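You operate a simulated robot arm through the tools that you are given. There is no shell and no other tool. Be economical: measure what you need, move in short steps, check, and stop when the job is done.

Carry out the task below with a simulated two-armed robot. There is one attempt and no reset: what you move stays moved.

JOB
Brush the orange-banded disc in the tester's dock, then test it.
Fine: black brush, put back; blue arm down, green button, arm up; the disc stays. Set down upright: black brush.

The check looks at the end state, three seconds after you hand in, the way a careful person would. Anything else that was tipped, shoved, dropped, spilled or broken makes it a failure.

ROBOT AND FRAMES
Two 6-joint arms with three-finger grippers on one trunk, on a base that drives. Base frame: it is fixed to the floor where the robot stands at the start and does not move with it; the origin is under the middle of the robot, x ahead of it, y to its left, z up; the surface under the hand at the start is at about z = 854. Readings come in mm, degrees, newtons and seconds.
The left shoulder is at the start at [21, 170, 1536], the right one opposite. With the tool pointing down near the work surface each hand reaches from about 300 to 560 mm from the robot's upright axis, wherever it stands, measured 20 degrees to its own side. Places, roughly: blue tester arm [600, 100, 1000]; green tester button [600, 100, 900]; grey tester [500, 100, 900]; orange tester knob [600, 0, 900]; round dock of the tester [500, 100, 900]. Payload 2.2 kg a hand.
Tool frame (each hand has its own): the origin (TCP) lies between the finger pads and is the grasp point; the fingertips stand 25 mm ahead of it; z points along the fingers, y is the line along which they close. The gripper opens to 104 mm. The gripper's body begins 74 mm behind the TCP.
Orientation is that of the tool frame in the base frame, as [roll, pitch, yaw] about the fixed x, y, z axes, in that order (R = Rz(yaw) Ry(pitch) Rx(roll)). With the fingers straight down and closing along the base's y, the tool's x points along the base's -x, its y along +y and its z along -z.

CONTROLS
- The arms move only by the tool play_rows. It takes "left_motion", "right_motion" or both (then of equal length, played together; a hand with none holds still); each is a list of rows, each a list of 6 numbers: the shift along the base's x, y, z in units of 25 mm (1.0 is 25 mm), then the turn, a rotation vector about the base's x, y, z in units of 6 degrees (1.0 is 6 degrees). In form: [[x, y, z, rx, ry, rz], ...]. A call has 1 to 8 rows; each row shifts and turns the commanded pose from where the row before left it. "left_grip" and "right_grip" are, for a hand that has rows, the gripper command, from -1 (shut) to 1 (fully open), values between in proportion, set as the call begins (left out, the last holds). A call with a number of a shift or a turn outside -1 to 1 is refused whole. Each row takes 0.2 s and may step no farther than 50 mm and 8.6 degrees from the row before; otherwise, or with a gripper value out of range, the whole call is refused. A pose out of reach is approached as far as the arm can. The call stops where the force on the tool passes 90 N (or 10 N more than at its start, if that is more) or the arm is blocked; 0.2 s more then pass. The fingers move at their own pace and stop on an object; they squeeze with about 40 N. The grip force told is the motor's: it shows also when the fingers shut on nothing. Time passes only in rows, and 0.2 s behind the last, so rows that do not move let the fingers close. The reply holds the time, the measured pose of the TCP, the force on the tool along the base axes, the opening and the grip force, in the units named above and with some noise, with the torque about the TCP (base axes, N m) and any sound that the robot's microphone picked up.
- Cameras (640 x 400 px; columns grow to the right, rows downward): "scene" is now at [143.3, -34.2, 1413.8]; the picture's right is [-0.42, -0.91, 0.00], its down [-0.65, 0.30, -0.70] and it looks along [0.63, -0.29, -0.72] (base axes); focal length 241 px, centre (320, 200). "left" rides on the left gripper at [82, -3, -104] in its tool frame; the picture's right is [0.04, 1.00, 0.00], its down [-0.75, 0.03, -0.66] and it looks along [-0.66, 0.03, 0.75] (tool axes); focal length 256 px, centre (320, 200). "right" rides on the right gripper at [82, 3, -104] in its tool frame; the picture's right is [-0.04, 1.00, 0.00], its down [-0.75, -0.03, -0.66] and it looks along [-0.66, -0.03, 0.75] (tool axes); focal length 256 px, centre (320, 200). There is no depth. A picture from a camera that has moved, and an enlarged one, comes with that camera's place and axes in the base frame and with its lens.
- camera(camera): a new picture of that camera. The clock stands still meanwhile.
- move_column(by): slides the trunk up (or, below 0, down) by that many mm; the arms and the scene camera ride with it, the base frame stays. It gives what a move gives, with no picture.
- roll_base(legs): drives the robot by 1 to 6 legs, each [ahead, left, turn to the left] in mm, mm and degrees, along the robot's own axes; the way and the turn of a leg run together, so that a leg with both is an arc; at most 1500 mm and 180 degrees a leg. The arms and the cameras ride along, it lands a little off, and it stops where it bumps. It gives what a move gives.
- aim_head(pan, tilt): turns the head with the scene camera to pan (to the left, within 60 degrees either way) and tilt (down, from -29 to 69), counted from straight ahead of the robot. It gives what a move gives.
- enlarge(camera, box): a new picture of the part [left, top, right, bottom] of that camera's present view, enlarged. The clock stands still meanwhile.
- sign_off(): hands the job in; it is judged then, once.

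Work in short steps. Places have to be worked out from the pictures, the camera data and where the tool is seen: move nearer, look again, correct. Check each grasp and each placing, and mend what went wrong. You have 120 turns and 92 pictures in all, those below and enlarged ones among them. Open the grippers and draw the arms clear of the work before you hand the job in, unless the task says otherwise; then end with one line.

The tools are called after "Emit:" by a JSON object that holds its "name" and its "arguments". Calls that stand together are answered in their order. play_rows: Moves the arms, as the interface text tells. Its arguments: {"type":"object","properties":{"left_motion":{"type":"array","items":{"type":"array","items":{"type":"number"}}},"left_grip":{"type":"number"},"right_motion":{"type":"array","items":{"type":"array","items":{"type":"number"}}},"right_grip":{"type":"number"}},"required":[]} The other tools are called the same way: move_column (by) slides the trunk up or down; roll_base (legs) drives the base; aim_head (pan, tilt) turns the head that bears the scene camera; camera (camera) takes a picture; enlarge (camera, box) takes an enlarged picture of a part of a camera's view; sign_off () hands the job in.

At the start:

```text
time: 0.0
left_eef_pos: [634.1, 57.3, 1212.3]
left_orientation: [-179.9, 0.0, -180.0]
left_wrist_force: [-0.3, 0.2, 0.2]
left_wrist_torque: [0.03, -0.01, -0.02]
left_finger_gap: 104.0
left_gripper_force: 0.0
right_eef_pos: [479.3, -407.1, 1167.3]
right_orientation: [-180.0, 0.1, -180.0]
right_wrist_force: [0.0, -1.0, -0.3]
right_wrist_torque: [-0.01, 0.0, -0.02]
right_finger_gap: 104.1
right_gripper_force: 0.0
trunk travel left (down, up): [-728.0, 13.0]
robot x, y, heading: [-1.1, 2.1, 0.3]
head pan, tilt: [-24.7, 45.9]
```

scene: 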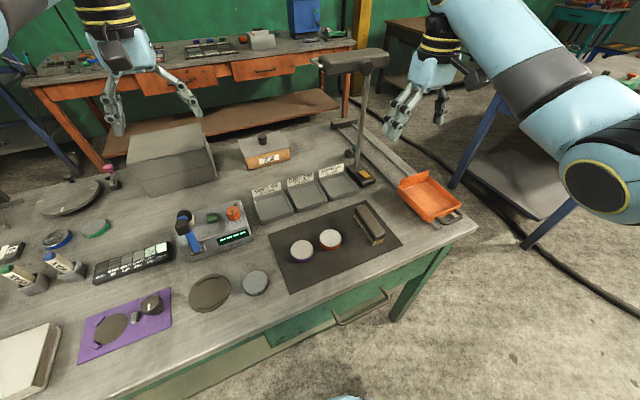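
right: 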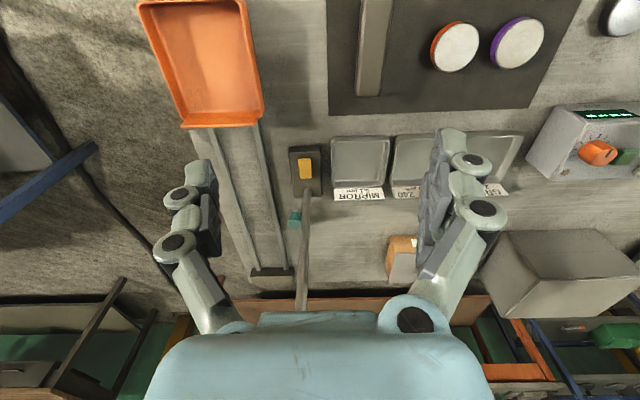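
left: 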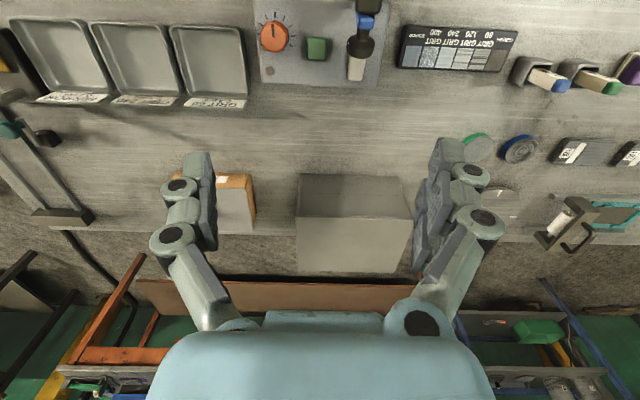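

The disc with the orange band appears to be on the dark mat, with the tester to its left. I take closer looks at the tester, mat and possible brushes.

Emit:
{"name": "enlarge", "arguments": {"camera": "scene", "box": [150, 170, 410, 330]}}

Emit:
{"name": "enlarge", "arguments": {"camera": "scene", "box": [0, 150, 240, 400]}}

Emit:
{"name": "enlarge", "arguments": {"camera": "left", "box": [220, 0, 640, 220]}}

```text
2.46 times, centred on (280, 250) of scene
camera zoom: at [143.3, -34.2, 1413.8], right [-0.42, -0.91, 0.0], down [-0.65, 0.3, -0.7], along [0.63, -0.29, -0.72], focal length 592 px, centre (418, 77)
```

zoom: 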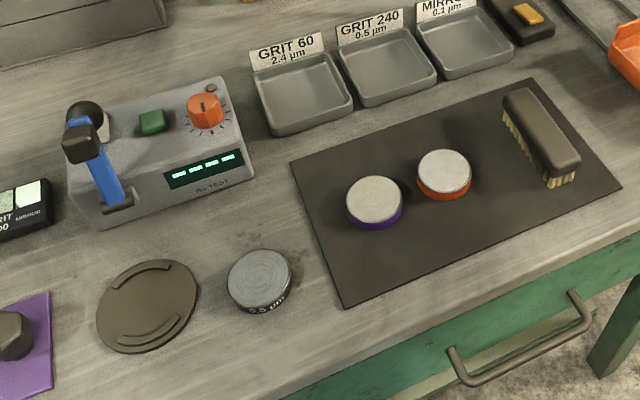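

```text
1.60 times, centred on (120, 275) of scene
camera zoom: at [143.3, -34.2, 1413.8], right [-0.42, -0.91, 0.0], down [-0.65, 0.3, -0.7], along [0.63, -0.29, -0.72], focal length 385 px, centre (640, 80)
```

zoom: 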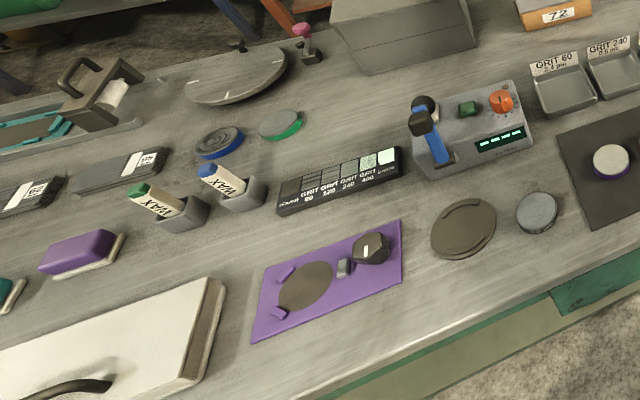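

```text
1.52 times, centred on (430, 110) of left
camera zoom: at [553.7, 54.5, 1314.9], right [-0.04, 1.0, 0.0], down [0.75, 0.03, 0.66], along [0.66, 0.03, -0.75], focal length 390 px, centre (152, 337)
```

zoom: 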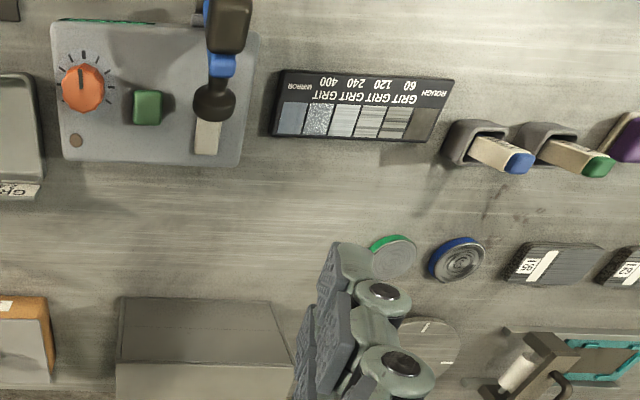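

Rough estimates: dock (463,102), orange disc (474,-218) with the purple disc near (470,-134), and black brush about (462,-336) lying along x. I bring the right hand over the disc and look.

Emit:
{"name": "play_rows", "arguments": {"right_motion": [[0, 0.95, -0.5, 0, 0, 0], [0, 0.95, -0.5, 0, 0, 0], [0, 0.95, -0.5, 0, 0, 0], [0, 0.95, -0.5, 0, 0, 0], [0, 0.95, -0.5, 0, 0, 0], [0, 0.95, -0.5, 0, 0, 0], [0, 0.95, -0.5, 0, 0, 0], [0, 0.95, -0.5, 0, 0, 0]]}}

Emit:
{"name": "camera", "arguments": {"camera": "right"}}

Emit:
{"name": "camera", "arguments": {"camera": "scene"}}

```text
time: 1.8
left_eef_pos: [634.9, 58.1, 1210.7]
left_orientation: [180.0, 0.0, 179.9]
left_wrist_force: [-0.5, 0.0, 0.6]
left_wrist_torque: [0.02, -0.02, 0.01]
left_finger_gap: 104.2
left_gripper_force: 0.1
right_eef_pos: [478.7, -217.2, 1066.8]
right_orientation: [-179.8, -0.1, 180.0]
right_wrist_force: [0.5, -1.4, -0.3]
right_wrist_torque: [-0.02, -0.01, -0.02]
right_finger_gap: 104.1
right_gripper_force: 0.2
trunk travel left (down, up): [-728.0, 13.0]
robot x, y, heading: [-3.6, -0.4, -0.1]
head pan, tilt: [-24.7, 45.9]
```

```text
85 pictures are left
camera right: at [397.7, -214.7, 1170.0], right [0.04, 1.0, 0.0], down [0.75, -0.03, 0.66], along [0.66, -0.03, -0.75], focal length 256 px, centre (320, 200)
```

right: 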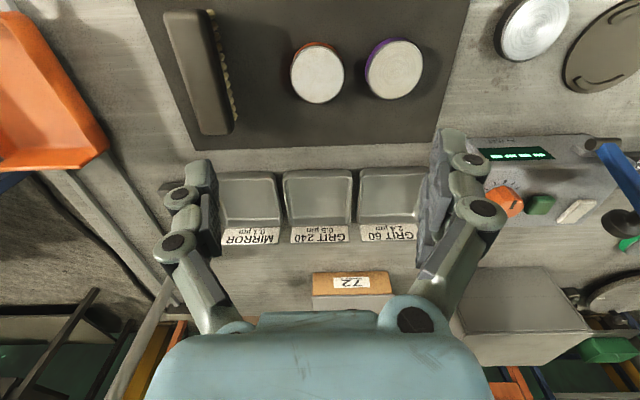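

```text
84 pictures are left
camera scene: at [143.4, -33.2, 1413.8], right [-0.42, -0.91, 0.0], down [-0.65, 0.3, -0.7], along [0.63, -0.29, -0.72], focal length 241 px, centre (320, 200)
```

scene: 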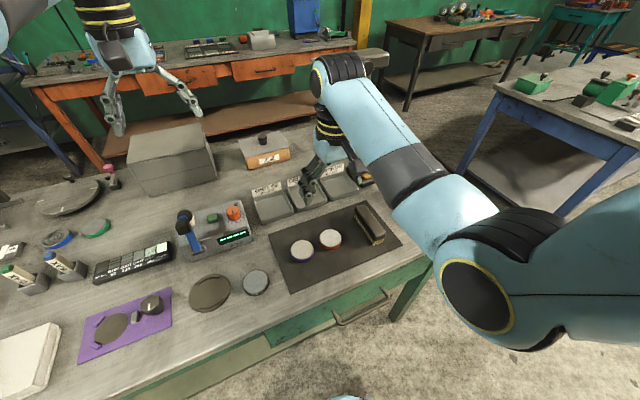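

The disc reads about (476,-221) with the purple one 80 mm away; I turn the hand 30° so that the fingers straddle clear of the purple disc, descend partway and look.

Emit:
{"name": "play_rows", "arguments": {"right_motion": [[0, 0, -0.9, 0, 0, 1], [0, -0.1, -0.9, 0, 0, 1], [0, 0, -0.9, 0, 0, 1], [0, 0, -0.9, 0, 0, 1], [0, 0, -0.8, 0, 0, 1]]}}

Emit:
{"name": "camera", "arguments": {"camera": "right"}}

Emit:
{"name": "enlarge", "arguments": {"camera": "scene", "box": [180, 170, 420, 320]}}

```text
time: 3.0
left_eef_pos: [634.7, 58.1, 1212.0]
left_orientation: [180.0, 0.0, 180.0]
left_wrist_force: [0.1, 0.1, -0.2]
left_wrist_torque: [0.03, -0.02, 0.0]
left_finger_gap: 104.0
left_gripper_force: 0.1
right_eef_pos: [480.2, -218.3, 955.5]
right_orientation: [-180.0, 0.0, -149.9]
right_wrist_force: [-0.3, 0.4, -0.6]
right_wrist_torque: [-0.02, 0.02, -0.02]
right_finger_gap: 104.0
right_gripper_force: 0.1
trunk travel left (down, up): [-728.0, 13.0]
robot x, y, heading: [0.9, -1.1, 0.2]
head pan, tilt: [-24.7, 45.9]
```

```text
83 pictures are left
camera right: at [409.5, -258.3, 1059.2], right [-0.47, 0.88, 0.0], down [0.67, 0.35, 0.66], along [0.58, 0.31, -0.75], focal length 256 px, centre (320, 200)
```

right: 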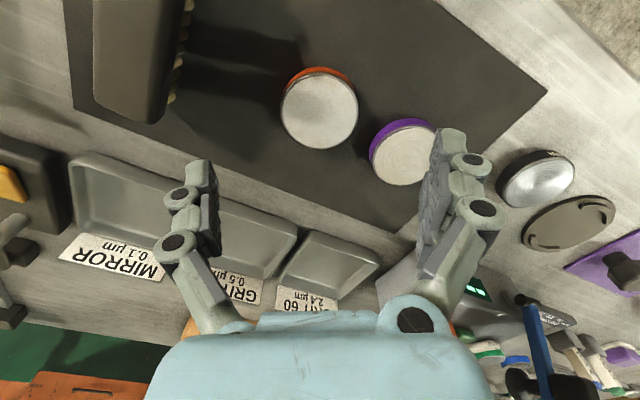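

```text
2.67 times, centred on (300, 245) of scene
camera zoom: at [143.6, -34.2, 1413.7], right [-0.42, -0.91, 0.0], down [-0.65, 0.3, -0.7], along [0.63, -0.29, -0.72], focal length 642 px, centre (373, 80)
```

zoom: 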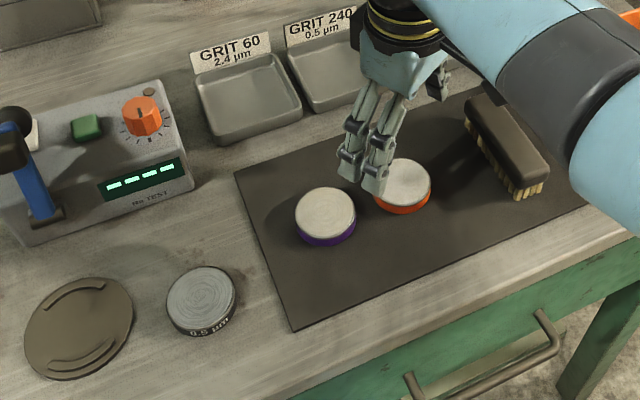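

The disc now reads (475,-222) with a diameter of 56 mm. I shift onto it and lower to z about 884, fingertips just above the mat.

Emit:
{"name": "play_rows", "arguments": {"right_motion": [[-0.2, -0.16, -0.7, 0, 0, 0], [0, 0, -0.8, 0, 0, 0], [0, 0, -0.8, 0, 0, 0], [0, 0, -0.5, 0, 0, 0], [0, 0, 0, 0, 0, 0]]}}

Emit:
{"name": "camera", "arguments": {"camera": "right"}}

Emit:
{"name": "enlarge", "arguments": {"camera": "scene", "box": [260, 180, 420, 290]}}

```text
time: 4.2
left_eef_pos: [633.8, 58.2, 1211.7]
left_orientation: [-180.0, 0.0, 180.0]
left_wrist_force: [-0.1, 0.7, 0.6]
left_wrist_torque: [-0.01, 0.02, 0.03]
left_finger_gap: 103.9
left_gripper_force: 0.1
right_eef_pos: [474.8, -221.9, 887.2]
right_orientation: [-179.9, -0.1, -150.0]
right_wrist_force: [0.0, 0.0, 0.1]
right_wrist_torque: [0.08, 0.01, -0.01]
right_finger_gap: 104.1
right_gripper_force: 0.0
trunk travel left (down, up): [-728.0, 13.0]
robot x, y, heading: [0.2, -1.6, -0.1]
head pan, tilt: [-24.7, 45.9]
```

```text
81 pictures are left
camera right: at [403.1, -262.4, 990.7], right [-0.46, 0.89, 0.0], down [0.67, 0.35, 0.66], along [0.58, 0.3, -0.75], focal length 256 px, centre (320, 200)
```

right: 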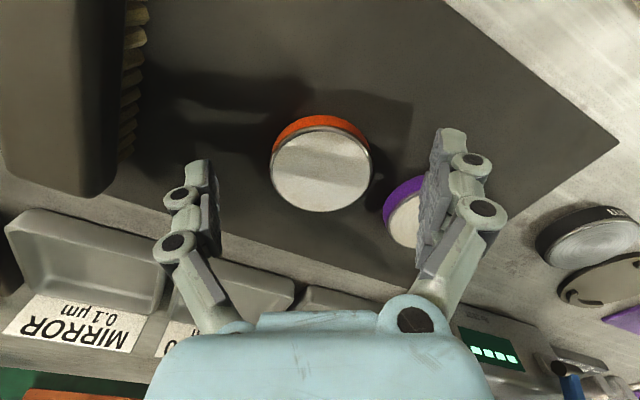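

```text
3.64 times, centred on (340, 235) of scene
camera zoom: at [143.2, -34.0, 1413.8], right [-0.42, -0.91, 0.0], down [-0.65, 0.3, -0.7], along [0.63, -0.29, -0.72], focal length 875 px, centre (247, 73)
```

zoom: 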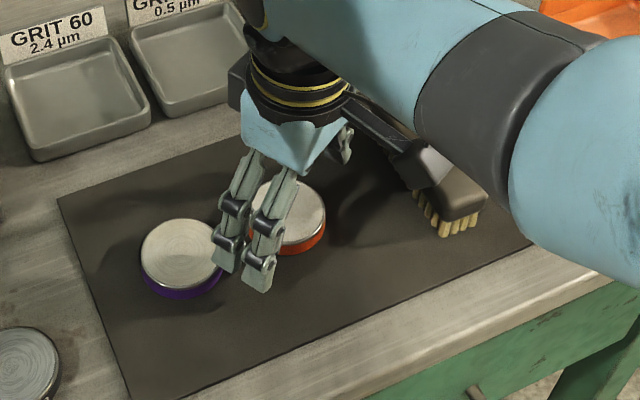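

Combined views put the disc top nearer z 868 (a thin disc) with its centre about (476,-223). I go 4 mm lower and close.

Emit:
{"name": "play_rows", "arguments": {"right_motion": [[0.05, -0.04, -0.17, 0, 0, 0], [0, 0, 0, 0, 0, 0]]}}

Emit:
{"name": "play_rows", "arguments": {"right_motion": [[0, 0, 0, 0, 0, 0], [0, 0, 0, 0, 0, 0], [0, 0, 0, 0, 0, 0], [0, 0, 0, 0, 0, 0]], "right_grip": -1}}

Emit:
{"name": "camera", "arguments": {"camera": "right"}}

```text
time: 4.8
left_eef_pos: [632.4, 60.3, 1214.1]
left_orientation: [-179.9, 0.1, -179.8]
left_wrist_force: [-0.6, -0.4, -0.5]
left_wrist_torque: [-0.02, -0.03, -0.02]
left_finger_gap: 103.8
left_gripper_force: 0.1
right_eef_pos: [475.4, -220.4, 885.6]
right_orientation: [-179.9, 0.2, -150.0]
right_wrist_force: [-7.5, 7.4, 26.4]
right_wrist_torque: [1.72, 0.43, 0.4]
right_finger_gap: 105.6
right_gripper_force: 0.1
trunk travel left (down, up): [-728.0, 13.0]
robot x, y, heading: [0.9, 0.2, 0.0]
head pan, tilt: [-24.7, 45.9]
```

```text
time: 5.8
left_eef_pos: [632.0, 59.4, 1212.5]
left_orientation: [-180.0, 0.0, 180.0]
left_wrist_force: [0.7, 0.5, -0.4]
left_wrist_torque: [0.03, 0.04, 0.02]
left_finger_gap: 104.2
left_gripper_force: 0.0
right_eef_pos: [474.5, -223.4, 883.6]
right_orientation: [-179.9, -0.1, -150.0]
right_wrist_force: [-11.7, 8.6, 17.7]
right_wrist_torque: [0.8, 0.61, 0.3]
right_finger_gap: 67.9
right_gripper_force: 40.3
trunk travel left (down, up): [-728.0, 13.0]
robot x, y, heading: [-2.1, -3.4, 0.3]
head pan, tilt: [-24.7, 45.9]
```

```text
79 pictures are left
camera right: at [402.0, -263.1, 987.1], right [-0.46, 0.89, 0.0], down [0.67, 0.35, 0.66], along [0.58, 0.3, -0.76], focal length 256 px, centre (320, 200)
```

right: 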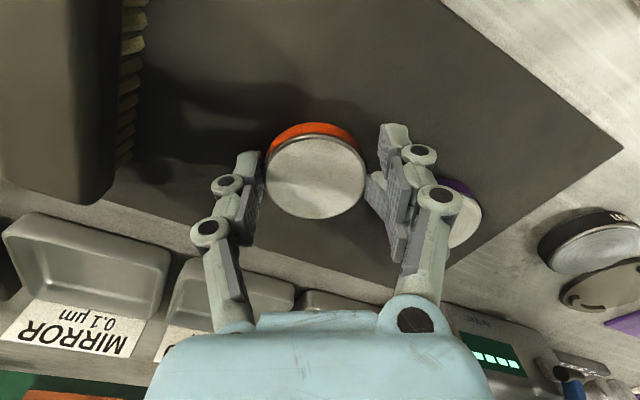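

The tips touched the mat and the gap stopped at 68 mm, wider than the disc seems. I ease up 2 mm to see if the fingers close further.

Emit:
{"name": "play_rows", "arguments": {"right_motion": [[0, 0, 0.12, 0, 0, 0], [0, 0, 0, 0, 0, 0], [0, 0, 0, 0, 0, 0]]}}

Emit:
{"name": "enlarge", "arguments": {"camera": "right", "box": [200, 90, 480, 260]}}

```text
time: 6.6
left_eef_pos: [631.6, 59.4, 1212.1]
left_orientation: [-179.9, 0.1, 179.9]
left_wrist_force: [1.0, 0.3, 0.3]
left_wrist_torque: [0.02, 0.01, -0.02]
left_finger_gap: 104.2
left_gripper_force: 0.0
right_eef_pos: [474.3, -223.8, 889.1]
right_orientation: [-179.8, 0.0, -150.0]
right_wrist_force: [-11.2, 1.9, 26.2]
right_wrist_torque: [0.78, 0.79, 0.25]
right_finger_gap: 63.2
right_gripper_force: 39.9
trunk travel left (down, up): [-728.0, 13.0]
robot x, y, heading: [0.6, -0.8, 0.2]
head pan, tilt: [-24.7, 45.9]
```

```text
2.29 times, centred on (340, 175) of right
camera zoom: at [401.8, -263.5, 991.8], right [-0.46, 0.89, 0.0], down [0.67, 0.35, 0.66], along [0.58, 0.3, -0.75], focal length 585 px, centre (274, 257)
```

zoom: 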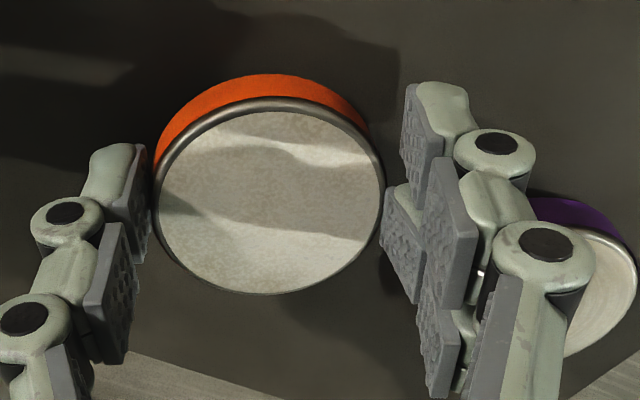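

The fingertips sink as they close, still pressing the mat (26 N), and the gap keeps shrinking. I ease up a little more.

Emit:
{"name": "play_rows", "arguments": {"right_motion": [[0, 0, 0.12, 0, 0, 0], [0, 0, 0, 0, 0, 0], [0, 0, 0, 0, 0, 0]]}}

Emit:
{"name": "enlarge", "arguments": {"camera": "right", "box": [200, 90, 480, 260]}}

```text
time: 7.4
left_eef_pos: [633.9, 57.9, 1212.3]
left_orientation: [180.0, 0.0, 180.0]
left_wrist_force: [0.2, 0.4, 1.1]
left_wrist_torque: [0.01, -0.02, -0.01]
left_finger_gap: 104.0
left_gripper_force: 0.1
right_eef_pos: [476.7, -225.4, 891.0]
right_orientation: [-179.7, 0.3, -150.0]
right_wrist_force: [3.8, -7.8, 26.5]
right_wrist_torque: [0.59, 0.08, -0.04]
right_finger_gap: 58.8
right_gripper_force: 39.4
trunk travel left (down, up): [-728.0, 13.0]
robot x, y, heading: [-1.5, 1.9, -0.1]
head pan, tilt: [-24.7, 45.9]
```

```text
2.29 times, centred on (340, 175) of right
camera zoom: at [404.3, -265.3, 994.0], right [-0.46, 0.89, 0.0], down [0.66, 0.35, 0.66], along [0.59, 0.3, -0.75], focal length 585 px, centre (274, 257)
```

zoom: 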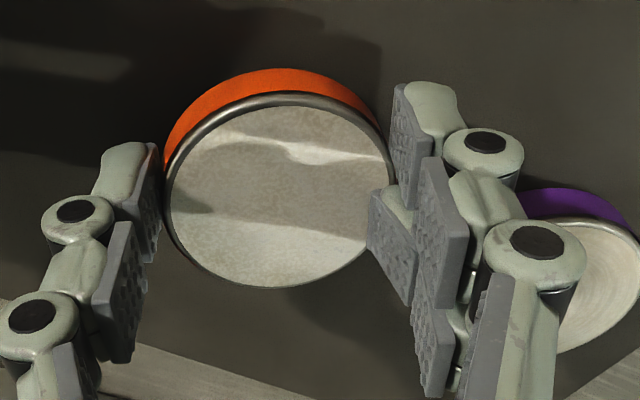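

Closing nearly on the disc at 58.8 mm. One more small easing upward.

Emit:
{"name": "play_rows", "arguments": {"right_motion": [[0, 0, 0.1, 0, 0, 0], [0, 0, 0, 0, 0, 0], [0, 0, 0, 0, 0, 0]]}}

Emit:
{"name": "enlarge", "arguments": {"camera": "right", "box": [200, 90, 480, 260]}}

```text
time: 8.2
left_eef_pos: [635.7, 57.2, 1211.3]
left_orientation: [-179.9, 0.0, 179.9]
left_wrist_force: [-0.7, -0.3, -0.2]
left_wrist_torque: [0.0, 0.02, 0.01]
left_finger_gap: 103.8
left_gripper_force: 0.1
right_eef_pos: [477.2, -225.0, 891.9]
right_orientation: [-180.0, 0.0, -150.0]
right_wrist_force: [7.3, -10.6, 12.1]
right_wrist_torque: [0.09, -0.16, -0.2]
right_finger_gap: 58.9
right_gripper_force: 39.9
trunk travel left (down, up): [-728.0, 13.0]
robot x, y, heading: [-2.4, 2.3, 0.1]
head pan, tilt: [-24.7, 45.9]
```

```text
2.29 times, centred on (340, 175) of right
camera zoom: at [404.0, -264.4, 994.3], right [-0.46, 0.89, 0.0], down [0.67, 0.35, 0.66], along [0.58, 0.31, -0.75], focal length 585 px, centre (274, 257)
```

zoom: 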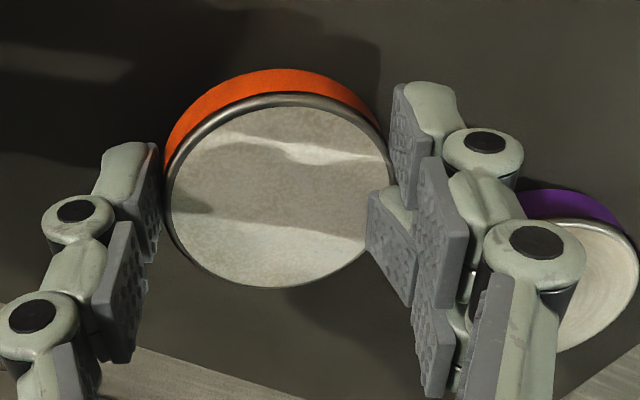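

Gap steady at 58.9 mm, so the disc is held. I lift it straight up and check.

Emit:
{"name": "play_rows", "arguments": {"right_motion": [[0, 0, 0.5, 0, 0, 0], [0, 0, 1, 0, 0, 0], [0, 0, 1, 0, 0, 0], [0, 0, 1, 0, 0, 0], [0, 0, 1, 0, 0, 0]]}}

Emit:
{"name": "camera", "arguments": {"camera": "right"}}

```text
time: 9.4
left_eef_pos: [633.7, 57.7, 1212.2]
left_orientation: [180.0, 0.0, 180.0]
left_wrist_force: [0.0, -0.8, 0.7]
left_wrist_torque: [-0.01, -0.03, -0.01]
left_finger_gap: 104.1
left_gripper_force: 0.0
right_eef_pos: [475.7, -224.7, 1004.4]
right_orientation: [180.0, 0.0, -150.0]
right_wrist_force: [0.4, -0.6, -3.8]
right_wrist_torque: [-0.03, 0.0, 0.02]
right_finger_gap: 58.6
right_gripper_force: 40.1
trunk travel left (down, up): [-728.0, 13.0]
robot x, y, heading: [0.2, 4.2, 0.1]
head pan, tilt: [-24.7, 45.9]
```

```text
75 pictures are left
camera right: at [404.0, -263.9, 1107.8], right [-0.47, 0.89, 0.0], down [0.67, 0.35, 0.66], along [0.58, 0.31, -0.75], focal length 256 px, centre (320, 200)
```

right: 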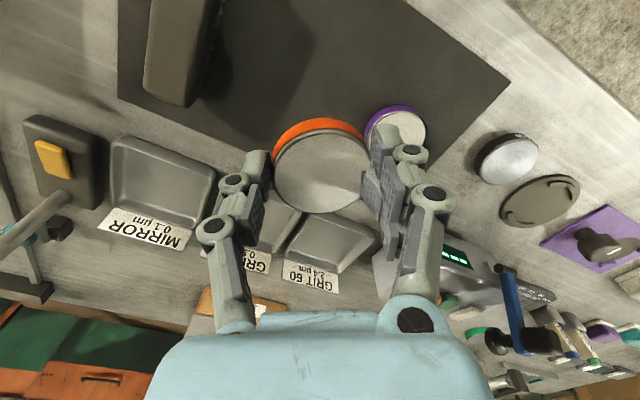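

Disc is held level. I move the left hand aside to the left, and carry the disc toward the dock while turning the hand back by 30°.

Emit:
{"name": "play_rows", "arguments": {"left_motion": [[-0.3, 1, 0, 0, 0, 0], [-0.3, 1, 0, 0, 0, 0], [-0.3, 1, 0, 0, 0, 0], [-0.3, 1, 0, 0, 0, 0], [-0.3, 1, 0, 0, 0, 0], [-0.3, 1, 0, 0, 0, 0], [-0.3, 1, 0, 0, 0, 0], [-0.3, 1, 0, 0, 0, 0]], "right_motion": [[0, 0.9, 0, 0, 0, -0.7], [0, 0.9, 0, 0, 0, -0.7], [0, 0.9, 0, 0, 0, -0.7], [0, 0.9, 0, 0, 0, -0.7], [0, 0.9, 0, 0, 0, -0.7], [0, 0.9, 0, 0, 0, -0.7], [0, 0.9, 0, 0, 0, -0.8], [0, 0.9, 0, 0, 0, 0]]}}

Emit:
{"name": "camera", "arguments": {"camera": "right"}}

Emit:
{"name": "camera", "arguments": {"camera": "scene"}}

```text
time: 10.9
left_eef_pos: [587.9, 217.6, 1210.8]
left_orientation: [-179.9, 0.0, 180.0]
left_wrist_force: [0.0, -0.3, 0.7]
left_wrist_torque: [-0.01, 0.0, 0.0]
left_finger_gap: 104.1
left_gripper_force: 0.0
right_eef_pos: [480.6, -186.5, 987.9]
right_orientation: [-171.5, -0.4, 179.9]
right_wrist_force: [-0.9, -0.6, -3.6]
right_wrist_torque: [0.01, 0.02, 0.01]
right_finger_gap: 57.9
right_gripper_force: 40.1
trunk travel left (down, up): [-728.0, 13.0]
robot x, y, heading: [-0.8, 0.1, 0.0]
head pan, tilt: [-24.7, 45.9]
stopped in row 7 (right hand): the arm was blocked; the commanded pose is now the measured one
```

```text
74 pictures are left
camera right: at [399.6, -169.0, 1089.7], right [0.04, 0.99, -0.15], down [0.76, 0.07, 0.65], along [0.65, -0.14, -0.75], focal length 256 px, centre (320, 200)
```

right: 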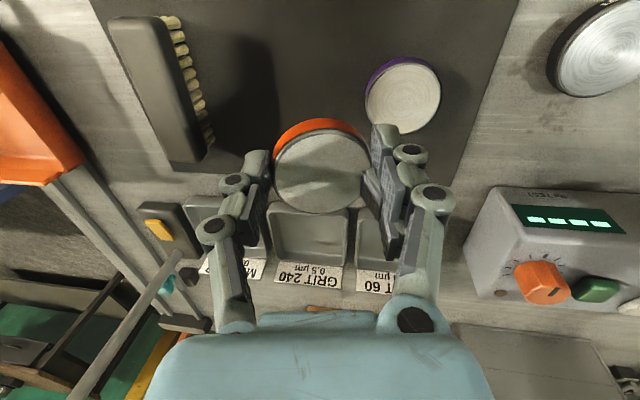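

```text
73 pictures are left
camera scene: at [143.5, -33.3, 1413.8], right [-0.42, -0.91, 0.0], down [-0.65, 0.3, -0.7], along [0.63, -0.29, -0.72], focal length 241 px, centre (320, 200)
```

scene: 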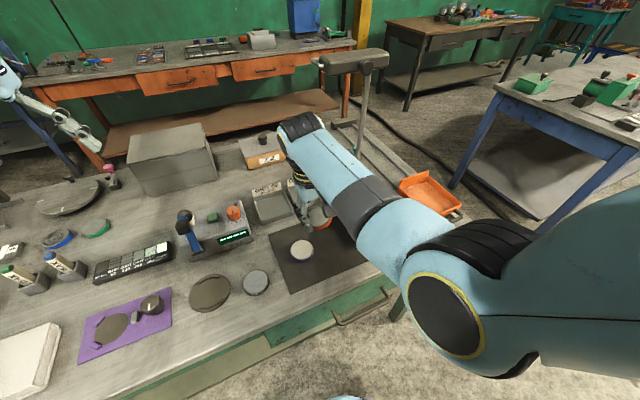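

The right arm can't reach farther left (blocked at y≈-186, tilted 8°). I straighten it, then shift the robot left with the base instead.

Emit:
{"name": "play_rows", "arguments": {"right_motion": [[0, -0.5, 0.4, -0.7, 0, 0], [0, -0.5, 0.4, -0.72, 0, 0], [0, -0.2, 0, 0, 0, 0]]}}

Emit:
{"name": "roll_base", "arguments": {"legs": [[0, 300, 0]]}}

Emit:
{"name": "camera", "arguments": {"camera": "right"}}

Emit:
{"name": "camera", "arguments": {"camera": "scene"}}

```text
time: 11.7
left_eef_pos: [586.9, 218.0, 1210.2]
left_orientation: [-180.0, 0.0, -180.0]
left_wrist_force: [-0.3, 0.3, 0.2]
left_wrist_torque: [-0.03, -0.02, -0.02]
left_finger_gap: 103.9
left_gripper_force: 0.2
right_eef_pos: [482.4, -219.5, 1010.1]
right_orientation: [-162.6, 0.0, 179.7]
right_wrist_force: [0.2, -0.5, -2.9]
right_wrist_torque: [0.01, 0.05, 0.0]
right_finger_gap: 58.3
right_gripper_force: 40.2
trunk travel left (down, up): [-728.0, 13.0]
robot x, y, heading: [-3.5, 1.0, 0.1]
head pan, tilt: [-24.7, 45.9]
```

```text
time: 13.8
left_eef_pos: [587.5, 522.2, 1210.5]
left_orientation: [179.9, 0.0, -179.9]
left_wrist_force: [0.1, 0.2, -0.1]
left_wrist_torque: [-0.02, -0.01, 0.03]
left_finger_gap: 103.8
left_gripper_force: 0.0
right_eef_pos: [481.0, 83.4, 1007.1]
right_orientation: [-162.6, -0.3, 179.8]
right_wrist_force: [0.0, -0.1, -3.3]
right_wrist_torque: [-0.02, 0.01, 0.0]
right_finger_gap: 58.4
right_gripper_force: 40.3
trunk travel left (down, up): [-728.0, 13.0]
robot x, y, heading: [0.1, 299.6, 0.2]
head pan, tilt: [-24.7, 45.9]
```

```text
72 pictures are left
camera right: at [400.2, 116.1, 1106.1], right [0.04, 0.95, -0.3], down [0.76, 0.16, 0.63], along [0.65, -0.25, -0.72], focal length 256 px, centre (320, 200)
```

right: 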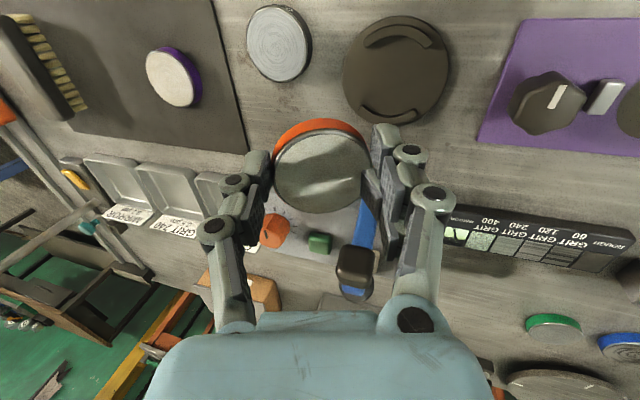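

```text
71 pictures are left
camera scene: at [143.4, 269.7, 1413.7], right [-0.42, -0.91, 0.0], down [-0.65, 0.3, -0.7], along [0.63, -0.29, -0.72], focal length 241 px, centre (320, 200)
```

scene: 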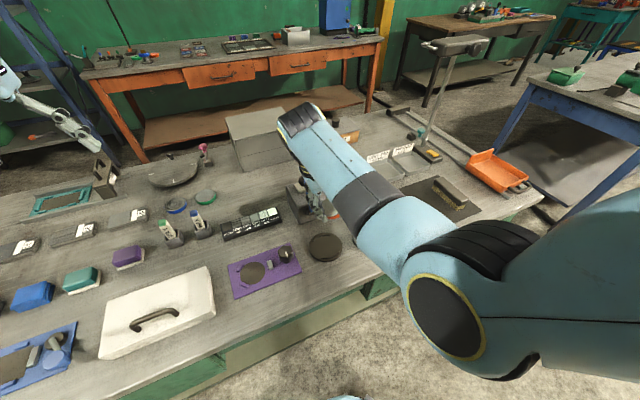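

I corrected the tilt in the wrong direction (now 17°); I turn it back and look again.

Emit:
{"name": "play_rows", "arguments": {"right_motion": [[0, 0, 0, 0.97, 0, 0], [0, 0, 0, 0.97, 0, 0], [0, 0, 0, 0.96, 0, 0]]}}

Emit:
{"name": "camera", "arguments": {"camera": "right"}}

```text
time: 14.6
left_eef_pos: [586.4, 521.4, 1210.6]
left_orientation: [-179.9, 0.1, -179.9]
left_wrist_force: [0.4, 0.3, 0.9]
left_wrist_torque: [-0.01, 0.0, 0.0]
left_finger_gap: 104.0
left_gripper_force: 0.0
right_eef_pos: [482.1, 82.0, 1008.0]
right_orientation: [179.8, -0.3, 179.8]
right_wrist_force: [0.3, -0.1, -3.2]
right_wrist_torque: [0.04, 0.02, 0.01]
right_finger_gap: 58.2
right_gripper_force: 40.1
trunk travel left (down, up): [-728.0, 13.0]
robot x, y, heading: [1.7, 305.5, -0.0]
head pan, tilt: [-24.7, 45.9]
```

```text
70 pictures are left
camera right: at [400.5, 84.3, 1111.8], right [0.04, 1.0, 0.0], down [0.76, -0.03, 0.65], along [0.65, -0.03, -0.76], focal length 256 px, centre (320, 200)
```

right: 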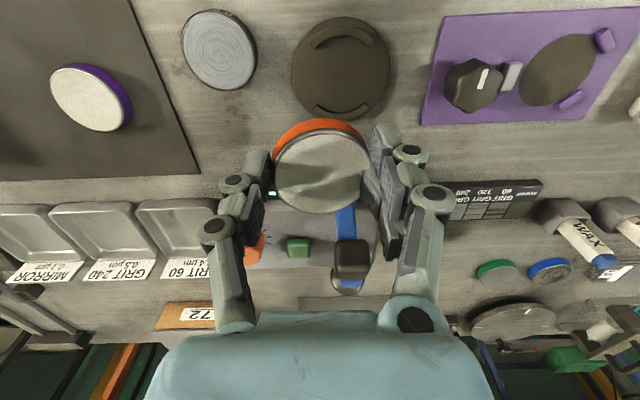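

The dock centre works out at about (459,99), z≈862. I move over it and lower halfway, then check alignment.

Emit:
{"name": "play_rows", "arguments": {"right_motion": [[-0.5, 0.35, -0.5, 0, 0, 0], [-0.4, 0.32, -0.9, 0, 0, 0], [0, 0, -0.9, 0, 0, 0], [0, 0, -0.6, 0, 0, 0], [0, 0, 0, 0, 0, 0]]}}

Emit:
{"name": "camera", "arguments": {"camera": "right"}}

Emit:
{"name": "enlarge", "arguments": {"camera": "scene", "box": [260, 170, 400, 280]}}

```text
time: 15.8
left_eef_pos: [587.5, 521.3, 1211.0]
left_orientation: [-179.9, 0.0, -179.9]
left_wrist_force: [-1.1, 0.5, -0.1]
left_wrist_torque: [0.04, -0.02, 0.01]
left_finger_gap: 104.1
left_gripper_force: 0.1
right_eef_pos: [458.3, 99.1, 936.5]
right_orientation: [179.9, -0.3, 179.8]
right_wrist_force: [0.0, 0.1, -3.3]
right_wrist_torque: [-0.04, 0.01, -0.02]
right_finger_gap: 58.2
right_gripper_force: 40.0
trunk travel left (down, up): [-728.0, 13.0]
robot x, y, heading: [-4.0, 306.9, 0.1]
head pan, tilt: [-24.7, 45.9]
```

```text
69 pictures are left
camera right: at [377.1, 100.0, 1039.1], right [0.04, 1.0, 0.0], down [0.76, -0.03, 0.65], along [0.65, -0.03, -0.76], focal length 256 px, centre (320, 200)
```

right: 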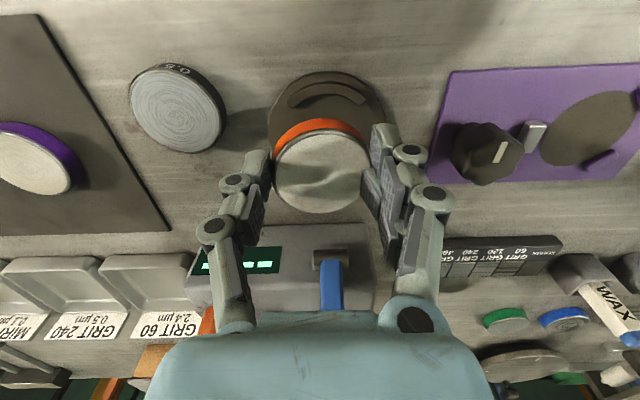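

```text
3.64 times, centred on (330, 225) of scene
camera zoom: at [143.3, 269.4, 1413.7], right [-0.42, -0.91, 0.0], down [-0.65, 0.3, -0.7], along [0.63, -0.29, -0.72], focal length 875 px, centre (284, 109)
```

zoom: 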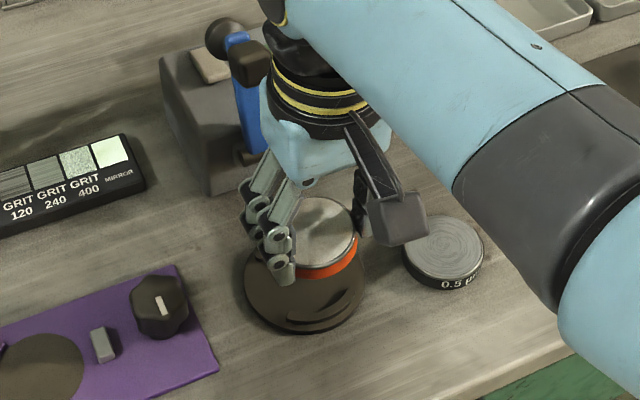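

Refined: dock centre ≈(465,101), disc centre ≈(463,97.5). I shift by (+2,+3) and lower to just above contact.

Emit:
{"name": "play_rows", "arguments": {"right_motion": [[0.1, 0.12, -0.5, 0, 0, 0], [0, 0, -0.6, 0, 0, 0], [0, 0, -0.25, 0, 0, 0], [0, 0, 0, 0, 0, 0]]}}

Emit:
{"name": "camera", "arguments": {"camera": "right"}}

Emit:
{"name": "enlarge", "arguments": {"camera": "scene", "box": [280, 200, 380, 280]}}

```text
time: 16.8
left_eef_pos: [587.5, 521.6, 1210.6]
left_orientation: [179.9, -0.1, -179.9]
left_wrist_force: [-0.3, -0.5, 0.2]
left_wrist_torque: [-0.06, -0.02, 0.02]
left_finger_gap: 103.8
left_gripper_force: 0.0
right_eef_pos: [460.8, 102.5, 902.3]
right_orientation: [179.9, -0.3, 179.8]
right_wrist_force: [-0.1, -0.3, -3.1]
right_wrist_torque: [-0.03, -0.01, -0.04]
right_finger_gap: 57.8
right_gripper_force: 39.8
trunk travel left (down, up): [-728.0, 13.0]
robot x, y, heading: [-0.0, 302.4, 0.3]
head pan, tilt: [-24.7, 45.9]
```

```text
67 pictures are left
camera right: at [379.9, 104.3, 1005.6], right [0.04, 1.0, 0.0], down [0.76, -0.03, 0.65], along [0.65, -0.03, -0.76], focal length 256 px, centre (320, 200)
```

right: 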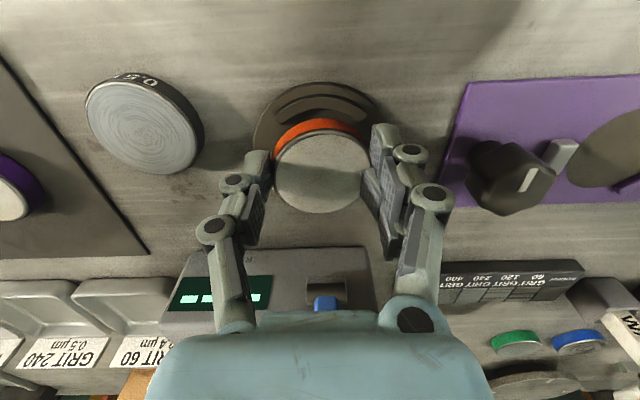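

```text
5.00 times, centred on (330, 240) of scene
camera zoom: at [143.4, 269.3, 1413.7], right [-0.42, -0.91, 0.0], down [-0.65, 0.3, -0.7], along [0.63, -0.29, -0.72], focal length 1203 px, centre (270, 0)
```

zoom: 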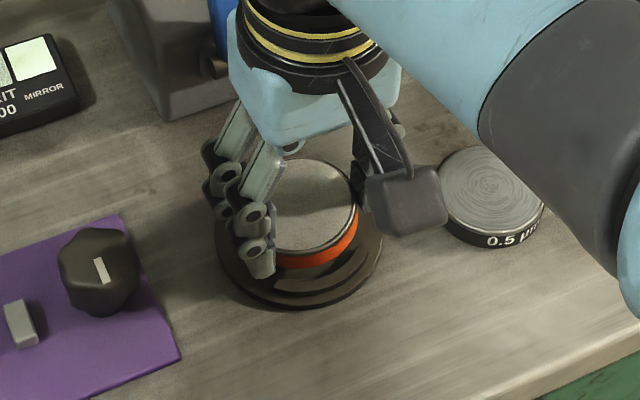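

Alignment is within about 2 mm; I nudge y by -1.5 mm and lower in small steps until contact.

Emit:
{"name": "play_rows", "arguments": {"right_motion": [[-0.02, -0.06, -0.1, 0, 0, 0], [0, 0, -0.1, 0, 0, 0], [0, 0, -0.1, 0, 0, 0], [0, 0, 0, 0, 0, 0]]}}

Emit:
{"name": "enlarge", "arguments": {"camera": "right", "box": [220, 50, 420, 230]}}

```text
time: 17.8
left_eef_pos: [586.1, 520.9, 1210.5]
left_orientation: [180.0, 0.1, -179.9]
left_wrist_force: [1.0, 0.0, 0.2]
left_wrist_torque: [0.02, -0.04, -0.01]
left_finger_gap: 104.2
left_gripper_force: 0.0
right_eef_pos: [460.0, 101.6, 894.6]
right_orientation: [179.8, -0.2, 179.9]
right_wrist_force: [-0.1, -0.2, -3.0]
right_wrist_torque: [0.02, 0.05, 0.01]
right_finger_gap: 58.0
right_gripper_force: 39.6
trunk travel left (down, up): [-728.0, 13.0]
robot x, y, heading: [-1.1, 302.4, 0.1]
head pan, tilt: [-24.7, 45.9]
```

```text
2.22 times, centred on (320, 140) of right
camera zoom: at [379.6, 103.0, 998.4], right [0.04, 1.0, 0.0], down [0.76, -0.03, 0.65], along [0.65, -0.03, -0.76], focal length 569 px, centre (320, 333)
```

zoom: 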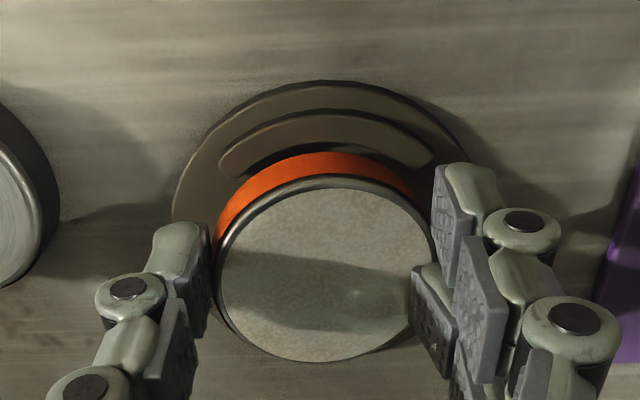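

Concentric with the arc; contact not yet made, so I continue down in 2 mm steps.

Emit:
{"name": "play_rows", "arguments": {"right_motion": [[0, 0, -0.08, 0, 0, 0], [0, 0, -0.08, 0, 0, 0], [0, 0, 0, 0, 0, 0]]}}

Emit:
{"name": "enlarge", "arguments": {"camera": "right", "box": [220, 50, 420, 230]}}

```text
time: 18.6
left_eef_pos: [585.9, 521.6, 1210.8]
left_orientation: [-180.0, 0.1, -179.9]
left_wrist_force: [0.5, 0.9, 0.5]
left_wrist_torque: [0.01, 0.0, 0.0]
left_finger_gap: 104.1
left_gripper_force: 0.2
right_eef_pos: [460.0, 101.7, 892.4]
right_orientation: [-180.0, -0.1, 179.9]
right_wrist_force: [-1.8, -1.1, 16.8]
right_wrist_torque: [0.51, -0.18, 0.06]
right_finger_gap: 57.9
right_gripper_force: 40.3
trunk travel left (down, up): [-728.0, 13.0]
robot x, y, heading: [-2.5, 304.9, 0.4]
head pan, tilt: [-24.7, 45.9]
```

```text
2.22 times, centred on (320, 140) of right
camera zoom: at [379.4, 103.1, 996.1], right [0.04, 1.0, 0.0], down [0.75, -0.03, 0.66], along [0.66, -0.03, -0.76], focal length 569 px, centre (320, 333)
```

zoom: 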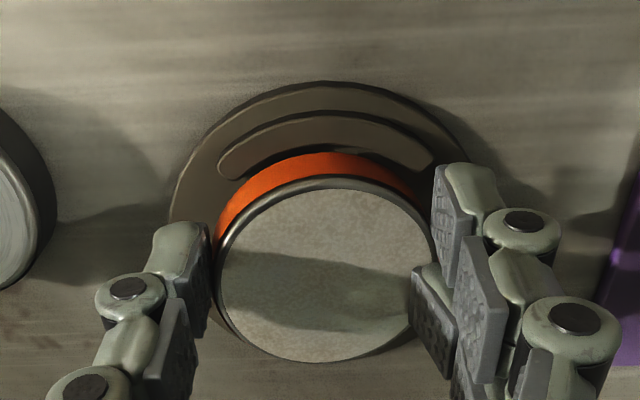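

Contact with about 20 N. I open the fingers and rise to check how the disc sits.

Emit:
{"name": "play_rows", "arguments": {"right_motion": [[0, 0, 0.04, 0, 0, 0], [0, 0, 0, 0, 0, 0], [0, 0, 0, 0, 0, 0]], "right_grip": 0.7}}

Emit:
{"name": "play_rows", "arguments": {"right_motion": [[0, 0, 0.6, 0, 0, 0], [0, 0, 1, 0, 0, 0], [0, 0, 1, 0, 0, 0], [0, 0, 1, 0, 0, 0], [0, 0, 1, 0, 0, 0]]}}

Emit:
{"name": "enlarge", "arguments": {"camera": "right", "box": [220, 0, 420, 150]}}

Emit:
{"name": "enlarge", "arguments": {"camera": "scene", "box": [280, 200, 380, 280]}}

```text
time: 19.4
left_eef_pos: [586.9, 521.8, 1209.5]
left_orientation: [-180.0, 0.0, -179.9]
left_wrist_force: [1.1, 0.4, -0.2]
left_wrist_torque: [0.01, -0.04, -0.01]
left_finger_gap: 104.2
left_gripper_force: 0.0
right_eef_pos: [460.7, 101.2, 889.6]
right_orientation: [179.9, -0.2, 180.0]
right_wrist_force: [0.7, -0.6, 0.5]
right_wrist_torque: [-0.02, 0.02, 0.02]
right_finger_gap: 88.4
right_gripper_force: 0.1
trunk travel left (down, up): [-728.0, 13.0]
robot x, y, heading: [-1.0, 305.8, -0.1]
head pan, tilt: [-24.7, 45.9]
```

```text
time: 20.6
left_eef_pos: [586.3, 520.8, 1211.7]
left_orientation: [180.0, 0.0, -179.9]
left_wrist_force: [-0.1, -0.2, -0.4]
left_wrist_torque: [-0.02, 0.0, 0.02]
left_finger_gap: 103.5
left_gripper_force: 0.0
right_eef_pos: [460.1, 100.7, 1006.9]
right_orientation: [-180.0, -0.3, 179.9]
right_wrist_force: [0.3, 0.6, -0.5]
right_wrist_torque: [0.01, 0.01, 0.0]
right_finger_gap: 88.5
right_gripper_force: 0.0
trunk travel left (down, up): [-728.0, 13.0]
robot x, y, heading: [-1.9, 301.3, 0.3]
head pan, tilt: [-24.7, 45.9]
```

```text
2.67 times, centred on (320, 75) of right
camera zoom: at [379.3, 101.9, 1111.3], right [0.04, 1.0, 0.0], down [0.76, -0.03, 0.65], along [0.65, -0.03, -0.76], focal length 683 px, centre (320, 533)
```

zoom: 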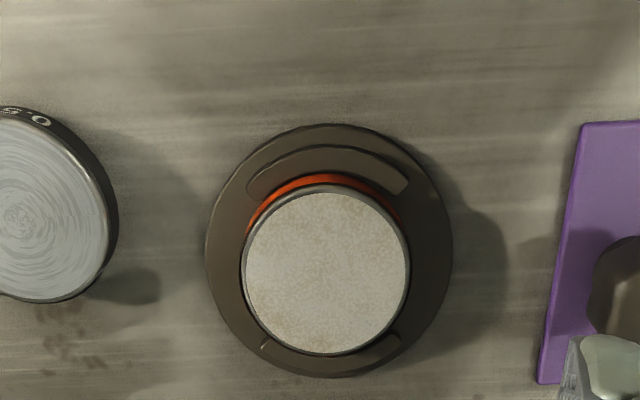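

```text
5.00 times, centred on (330, 240) of scene
camera zoom: at [142.8, 269.6, 1413.8], right [-0.42, -0.91, 0.0], down [-0.65, 0.3, -0.7], along [0.63, -0.29, -0.72], focal length 1203 px, centre (270, 0)
```

zoom: 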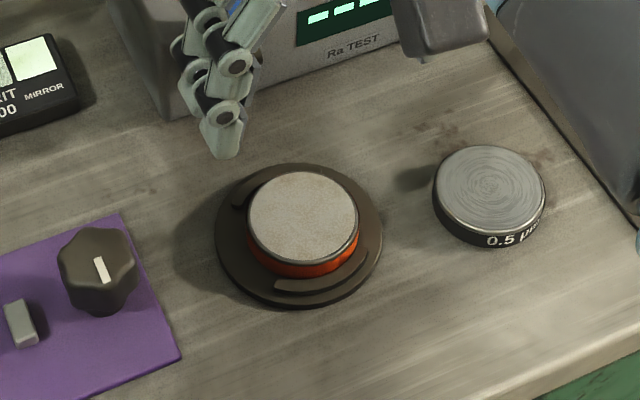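

The disc sits level between the arcs, centred near (463.5,100). Now I drive back right to fetch the brush.

Emit:
{"name": "roll_base", "arguments": {"legs": [[0, -320, 0]]}}

Emit:
{"name": "play_rows", "arguments": {"right_motion": [[0, -0.9, 0, 0, 0, 0], [0, -0.9, 0, 0, 0, 0], [0, -0.9, 0, 0, 0, 0], [0, -0.9, 0, 0, 0, 0], [0, -0.9, 0, 0, 0, 0], [0, 0, 0, 0, 0, 0]], "right_grip": 1}}

Emit:
{"name": "camera", "arguments": {"camera": "right"}}

Emit:
{"name": "enlarge", "arguments": {"camera": "scene", "box": [260, 170, 440, 310]}}

```text
time: 22.7
left_eef_pos: [586.4, 203.8, 1211.0]
left_orientation: [-180.0, 0.1, -179.7]
left_wrist_force: [0.3, 0.1, 0.0]
left_wrist_torque: [0.04, -0.01, 0.03]
left_finger_gap: 104.1
left_gripper_force: 0.0
right_eef_pos: [462.9, -217.0, 1006.2]
right_orientation: [179.9, -0.3, -179.9]
right_wrist_force: [0.3, 0.8, -0.1]
right_wrist_torque: [-0.03, -0.02, -0.01]
right_finger_gap: 88.4
right_gripper_force: 0.1
trunk travel left (down, up): [-728.0, 13.0]
robot x, y, heading: [1.4, -12.9, 0.4]
head pan, tilt: [-24.7, 45.9]
```

```text
time: 24.1
left_eef_pos: [586.5, 204.7, 1209.9]
left_orientation: [-179.9, -0.1, -179.6]
left_wrist_force: [-0.8, -0.1, -0.7]
left_wrist_torque: [-0.03, 0.02, -0.02]
left_finger_gap: 104.1
left_gripper_force: 0.1
right_eef_pos: [462.9, -329.2, 1006.6]
right_orientation: [179.8, -0.3, -180.0]
right_wrist_force: [-0.2, -0.3, -0.8]
right_wrist_torque: [-0.03, -0.01, 0.02]
right_finger_gap: 104.0
right_gripper_force: 0.0
trunk travel left (down, up): [-728.0, 13.0]
robot x, y, heading: [1.4, -16.6, 0.2]
head pan, tilt: [-24.7, 45.9]
```

```text
61 pictures are left
camera right: at [382.9, -327.2, 1110.6], right [0.04, 1.0, 0.0], down [0.76, -0.03, 0.65], along [0.65, -0.02, -0.76], focal length 256 px, centre (320, 200)
```

right: 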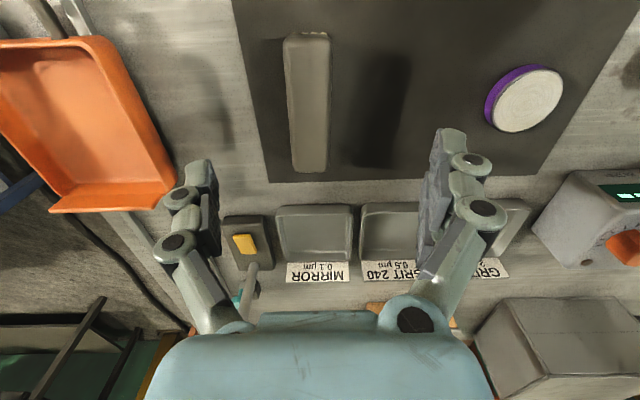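

```text
2.86 times, centred on (350, 240) of scene
camera zoom: at [144.4, -48.5, 1413.8], right [-0.41, -0.91, 0.0], down [-0.65, 0.3, -0.7], along [0.63, -0.29, -0.72], focal length 687 px, centre (234, 86)
```

zoom: 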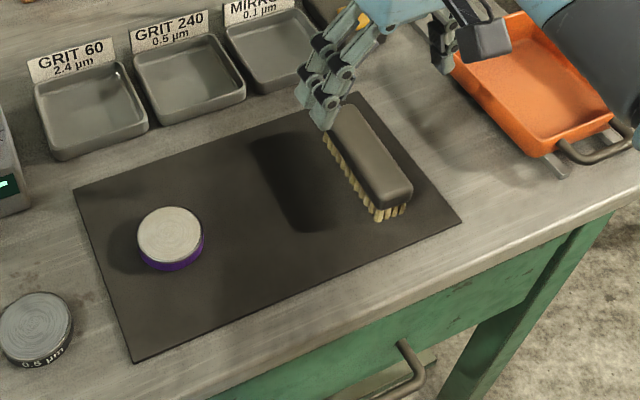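

The brush's top is centred around (470,-340), lying along x with a slight turn. I align and lower to z≈925 for a check.

Emit:
{"name": "play_rows", "arguments": {"right_motion": [[0.28, -0.44, -0.5, 0, 0, -0.4], [0, 0, -0.9, 0, 0, 0], [0, 0, -0.9, 0, 0, 0], [0, 0, -0.9, 0, 0, 0], [0, 0, 0, 0, 0, 0]]}}

Emit:
{"name": "camera", "arguments": {"camera": "right"}}

Emit:
{"name": "enlarge", "arguments": {"camera": "scene", "box": [310, 170, 450, 280]}}

```text
time: 25.3
left_eef_pos: [586.7, 203.7, 1210.3]
left_orientation: [179.9, 0.0, -179.7]
left_wrist_force: [0.2, 0.1, -0.9]
left_wrist_torque: [0.03, 0.01, 0.0]
left_finger_gap: 104.1
left_gripper_force: 0.1
right_eef_pos: [470.7, -340.1, 926.9]
right_orientation: [-179.9, -0.3, 177.7]
right_wrist_force: [-0.3, -0.3, 0.0]
right_wrist_torque: [-0.01, 0.01, 0.0]
right_finger_gap: 104.0
right_gripper_force: 0.1
trunk travel left (down, up): [-728.0, 13.0]
robot x, y, heading: [3.2, -17.0, 0.4]
head pan, tilt: [-24.7, 45.9]
```

```text
59 pictures are left
camera right: at [389.3, -334.7, 1030.7], right [0.08, 1.0, 0.0], down [0.76, -0.06, 0.65], along [0.65, -0.05, -0.76], focal length 256 px, centre (320, 200)
```

right: 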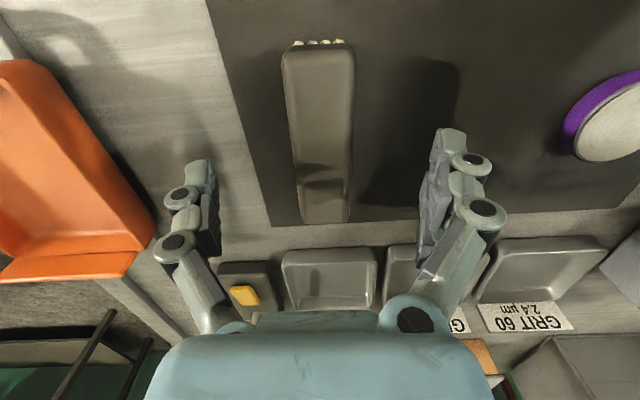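

```text
3.64 times, centred on (380, 225) of scene
camera zoom: at [144.1, -49.0, 1413.8], right [-0.41, -0.91, 0.0], down [-0.65, 0.3, -0.7], along [0.63, -0.29, -0.72], focal length 875 px, centre (102, 109)
```

zoom: 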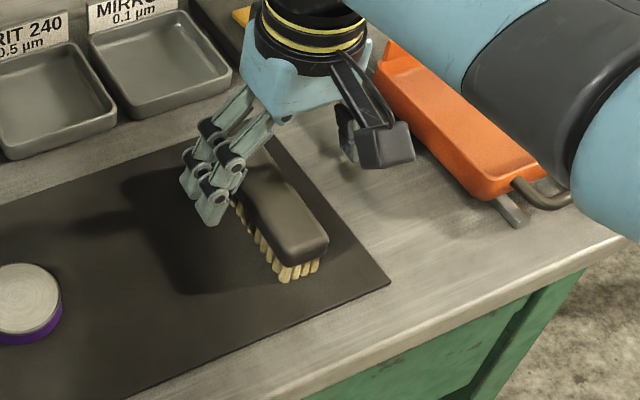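

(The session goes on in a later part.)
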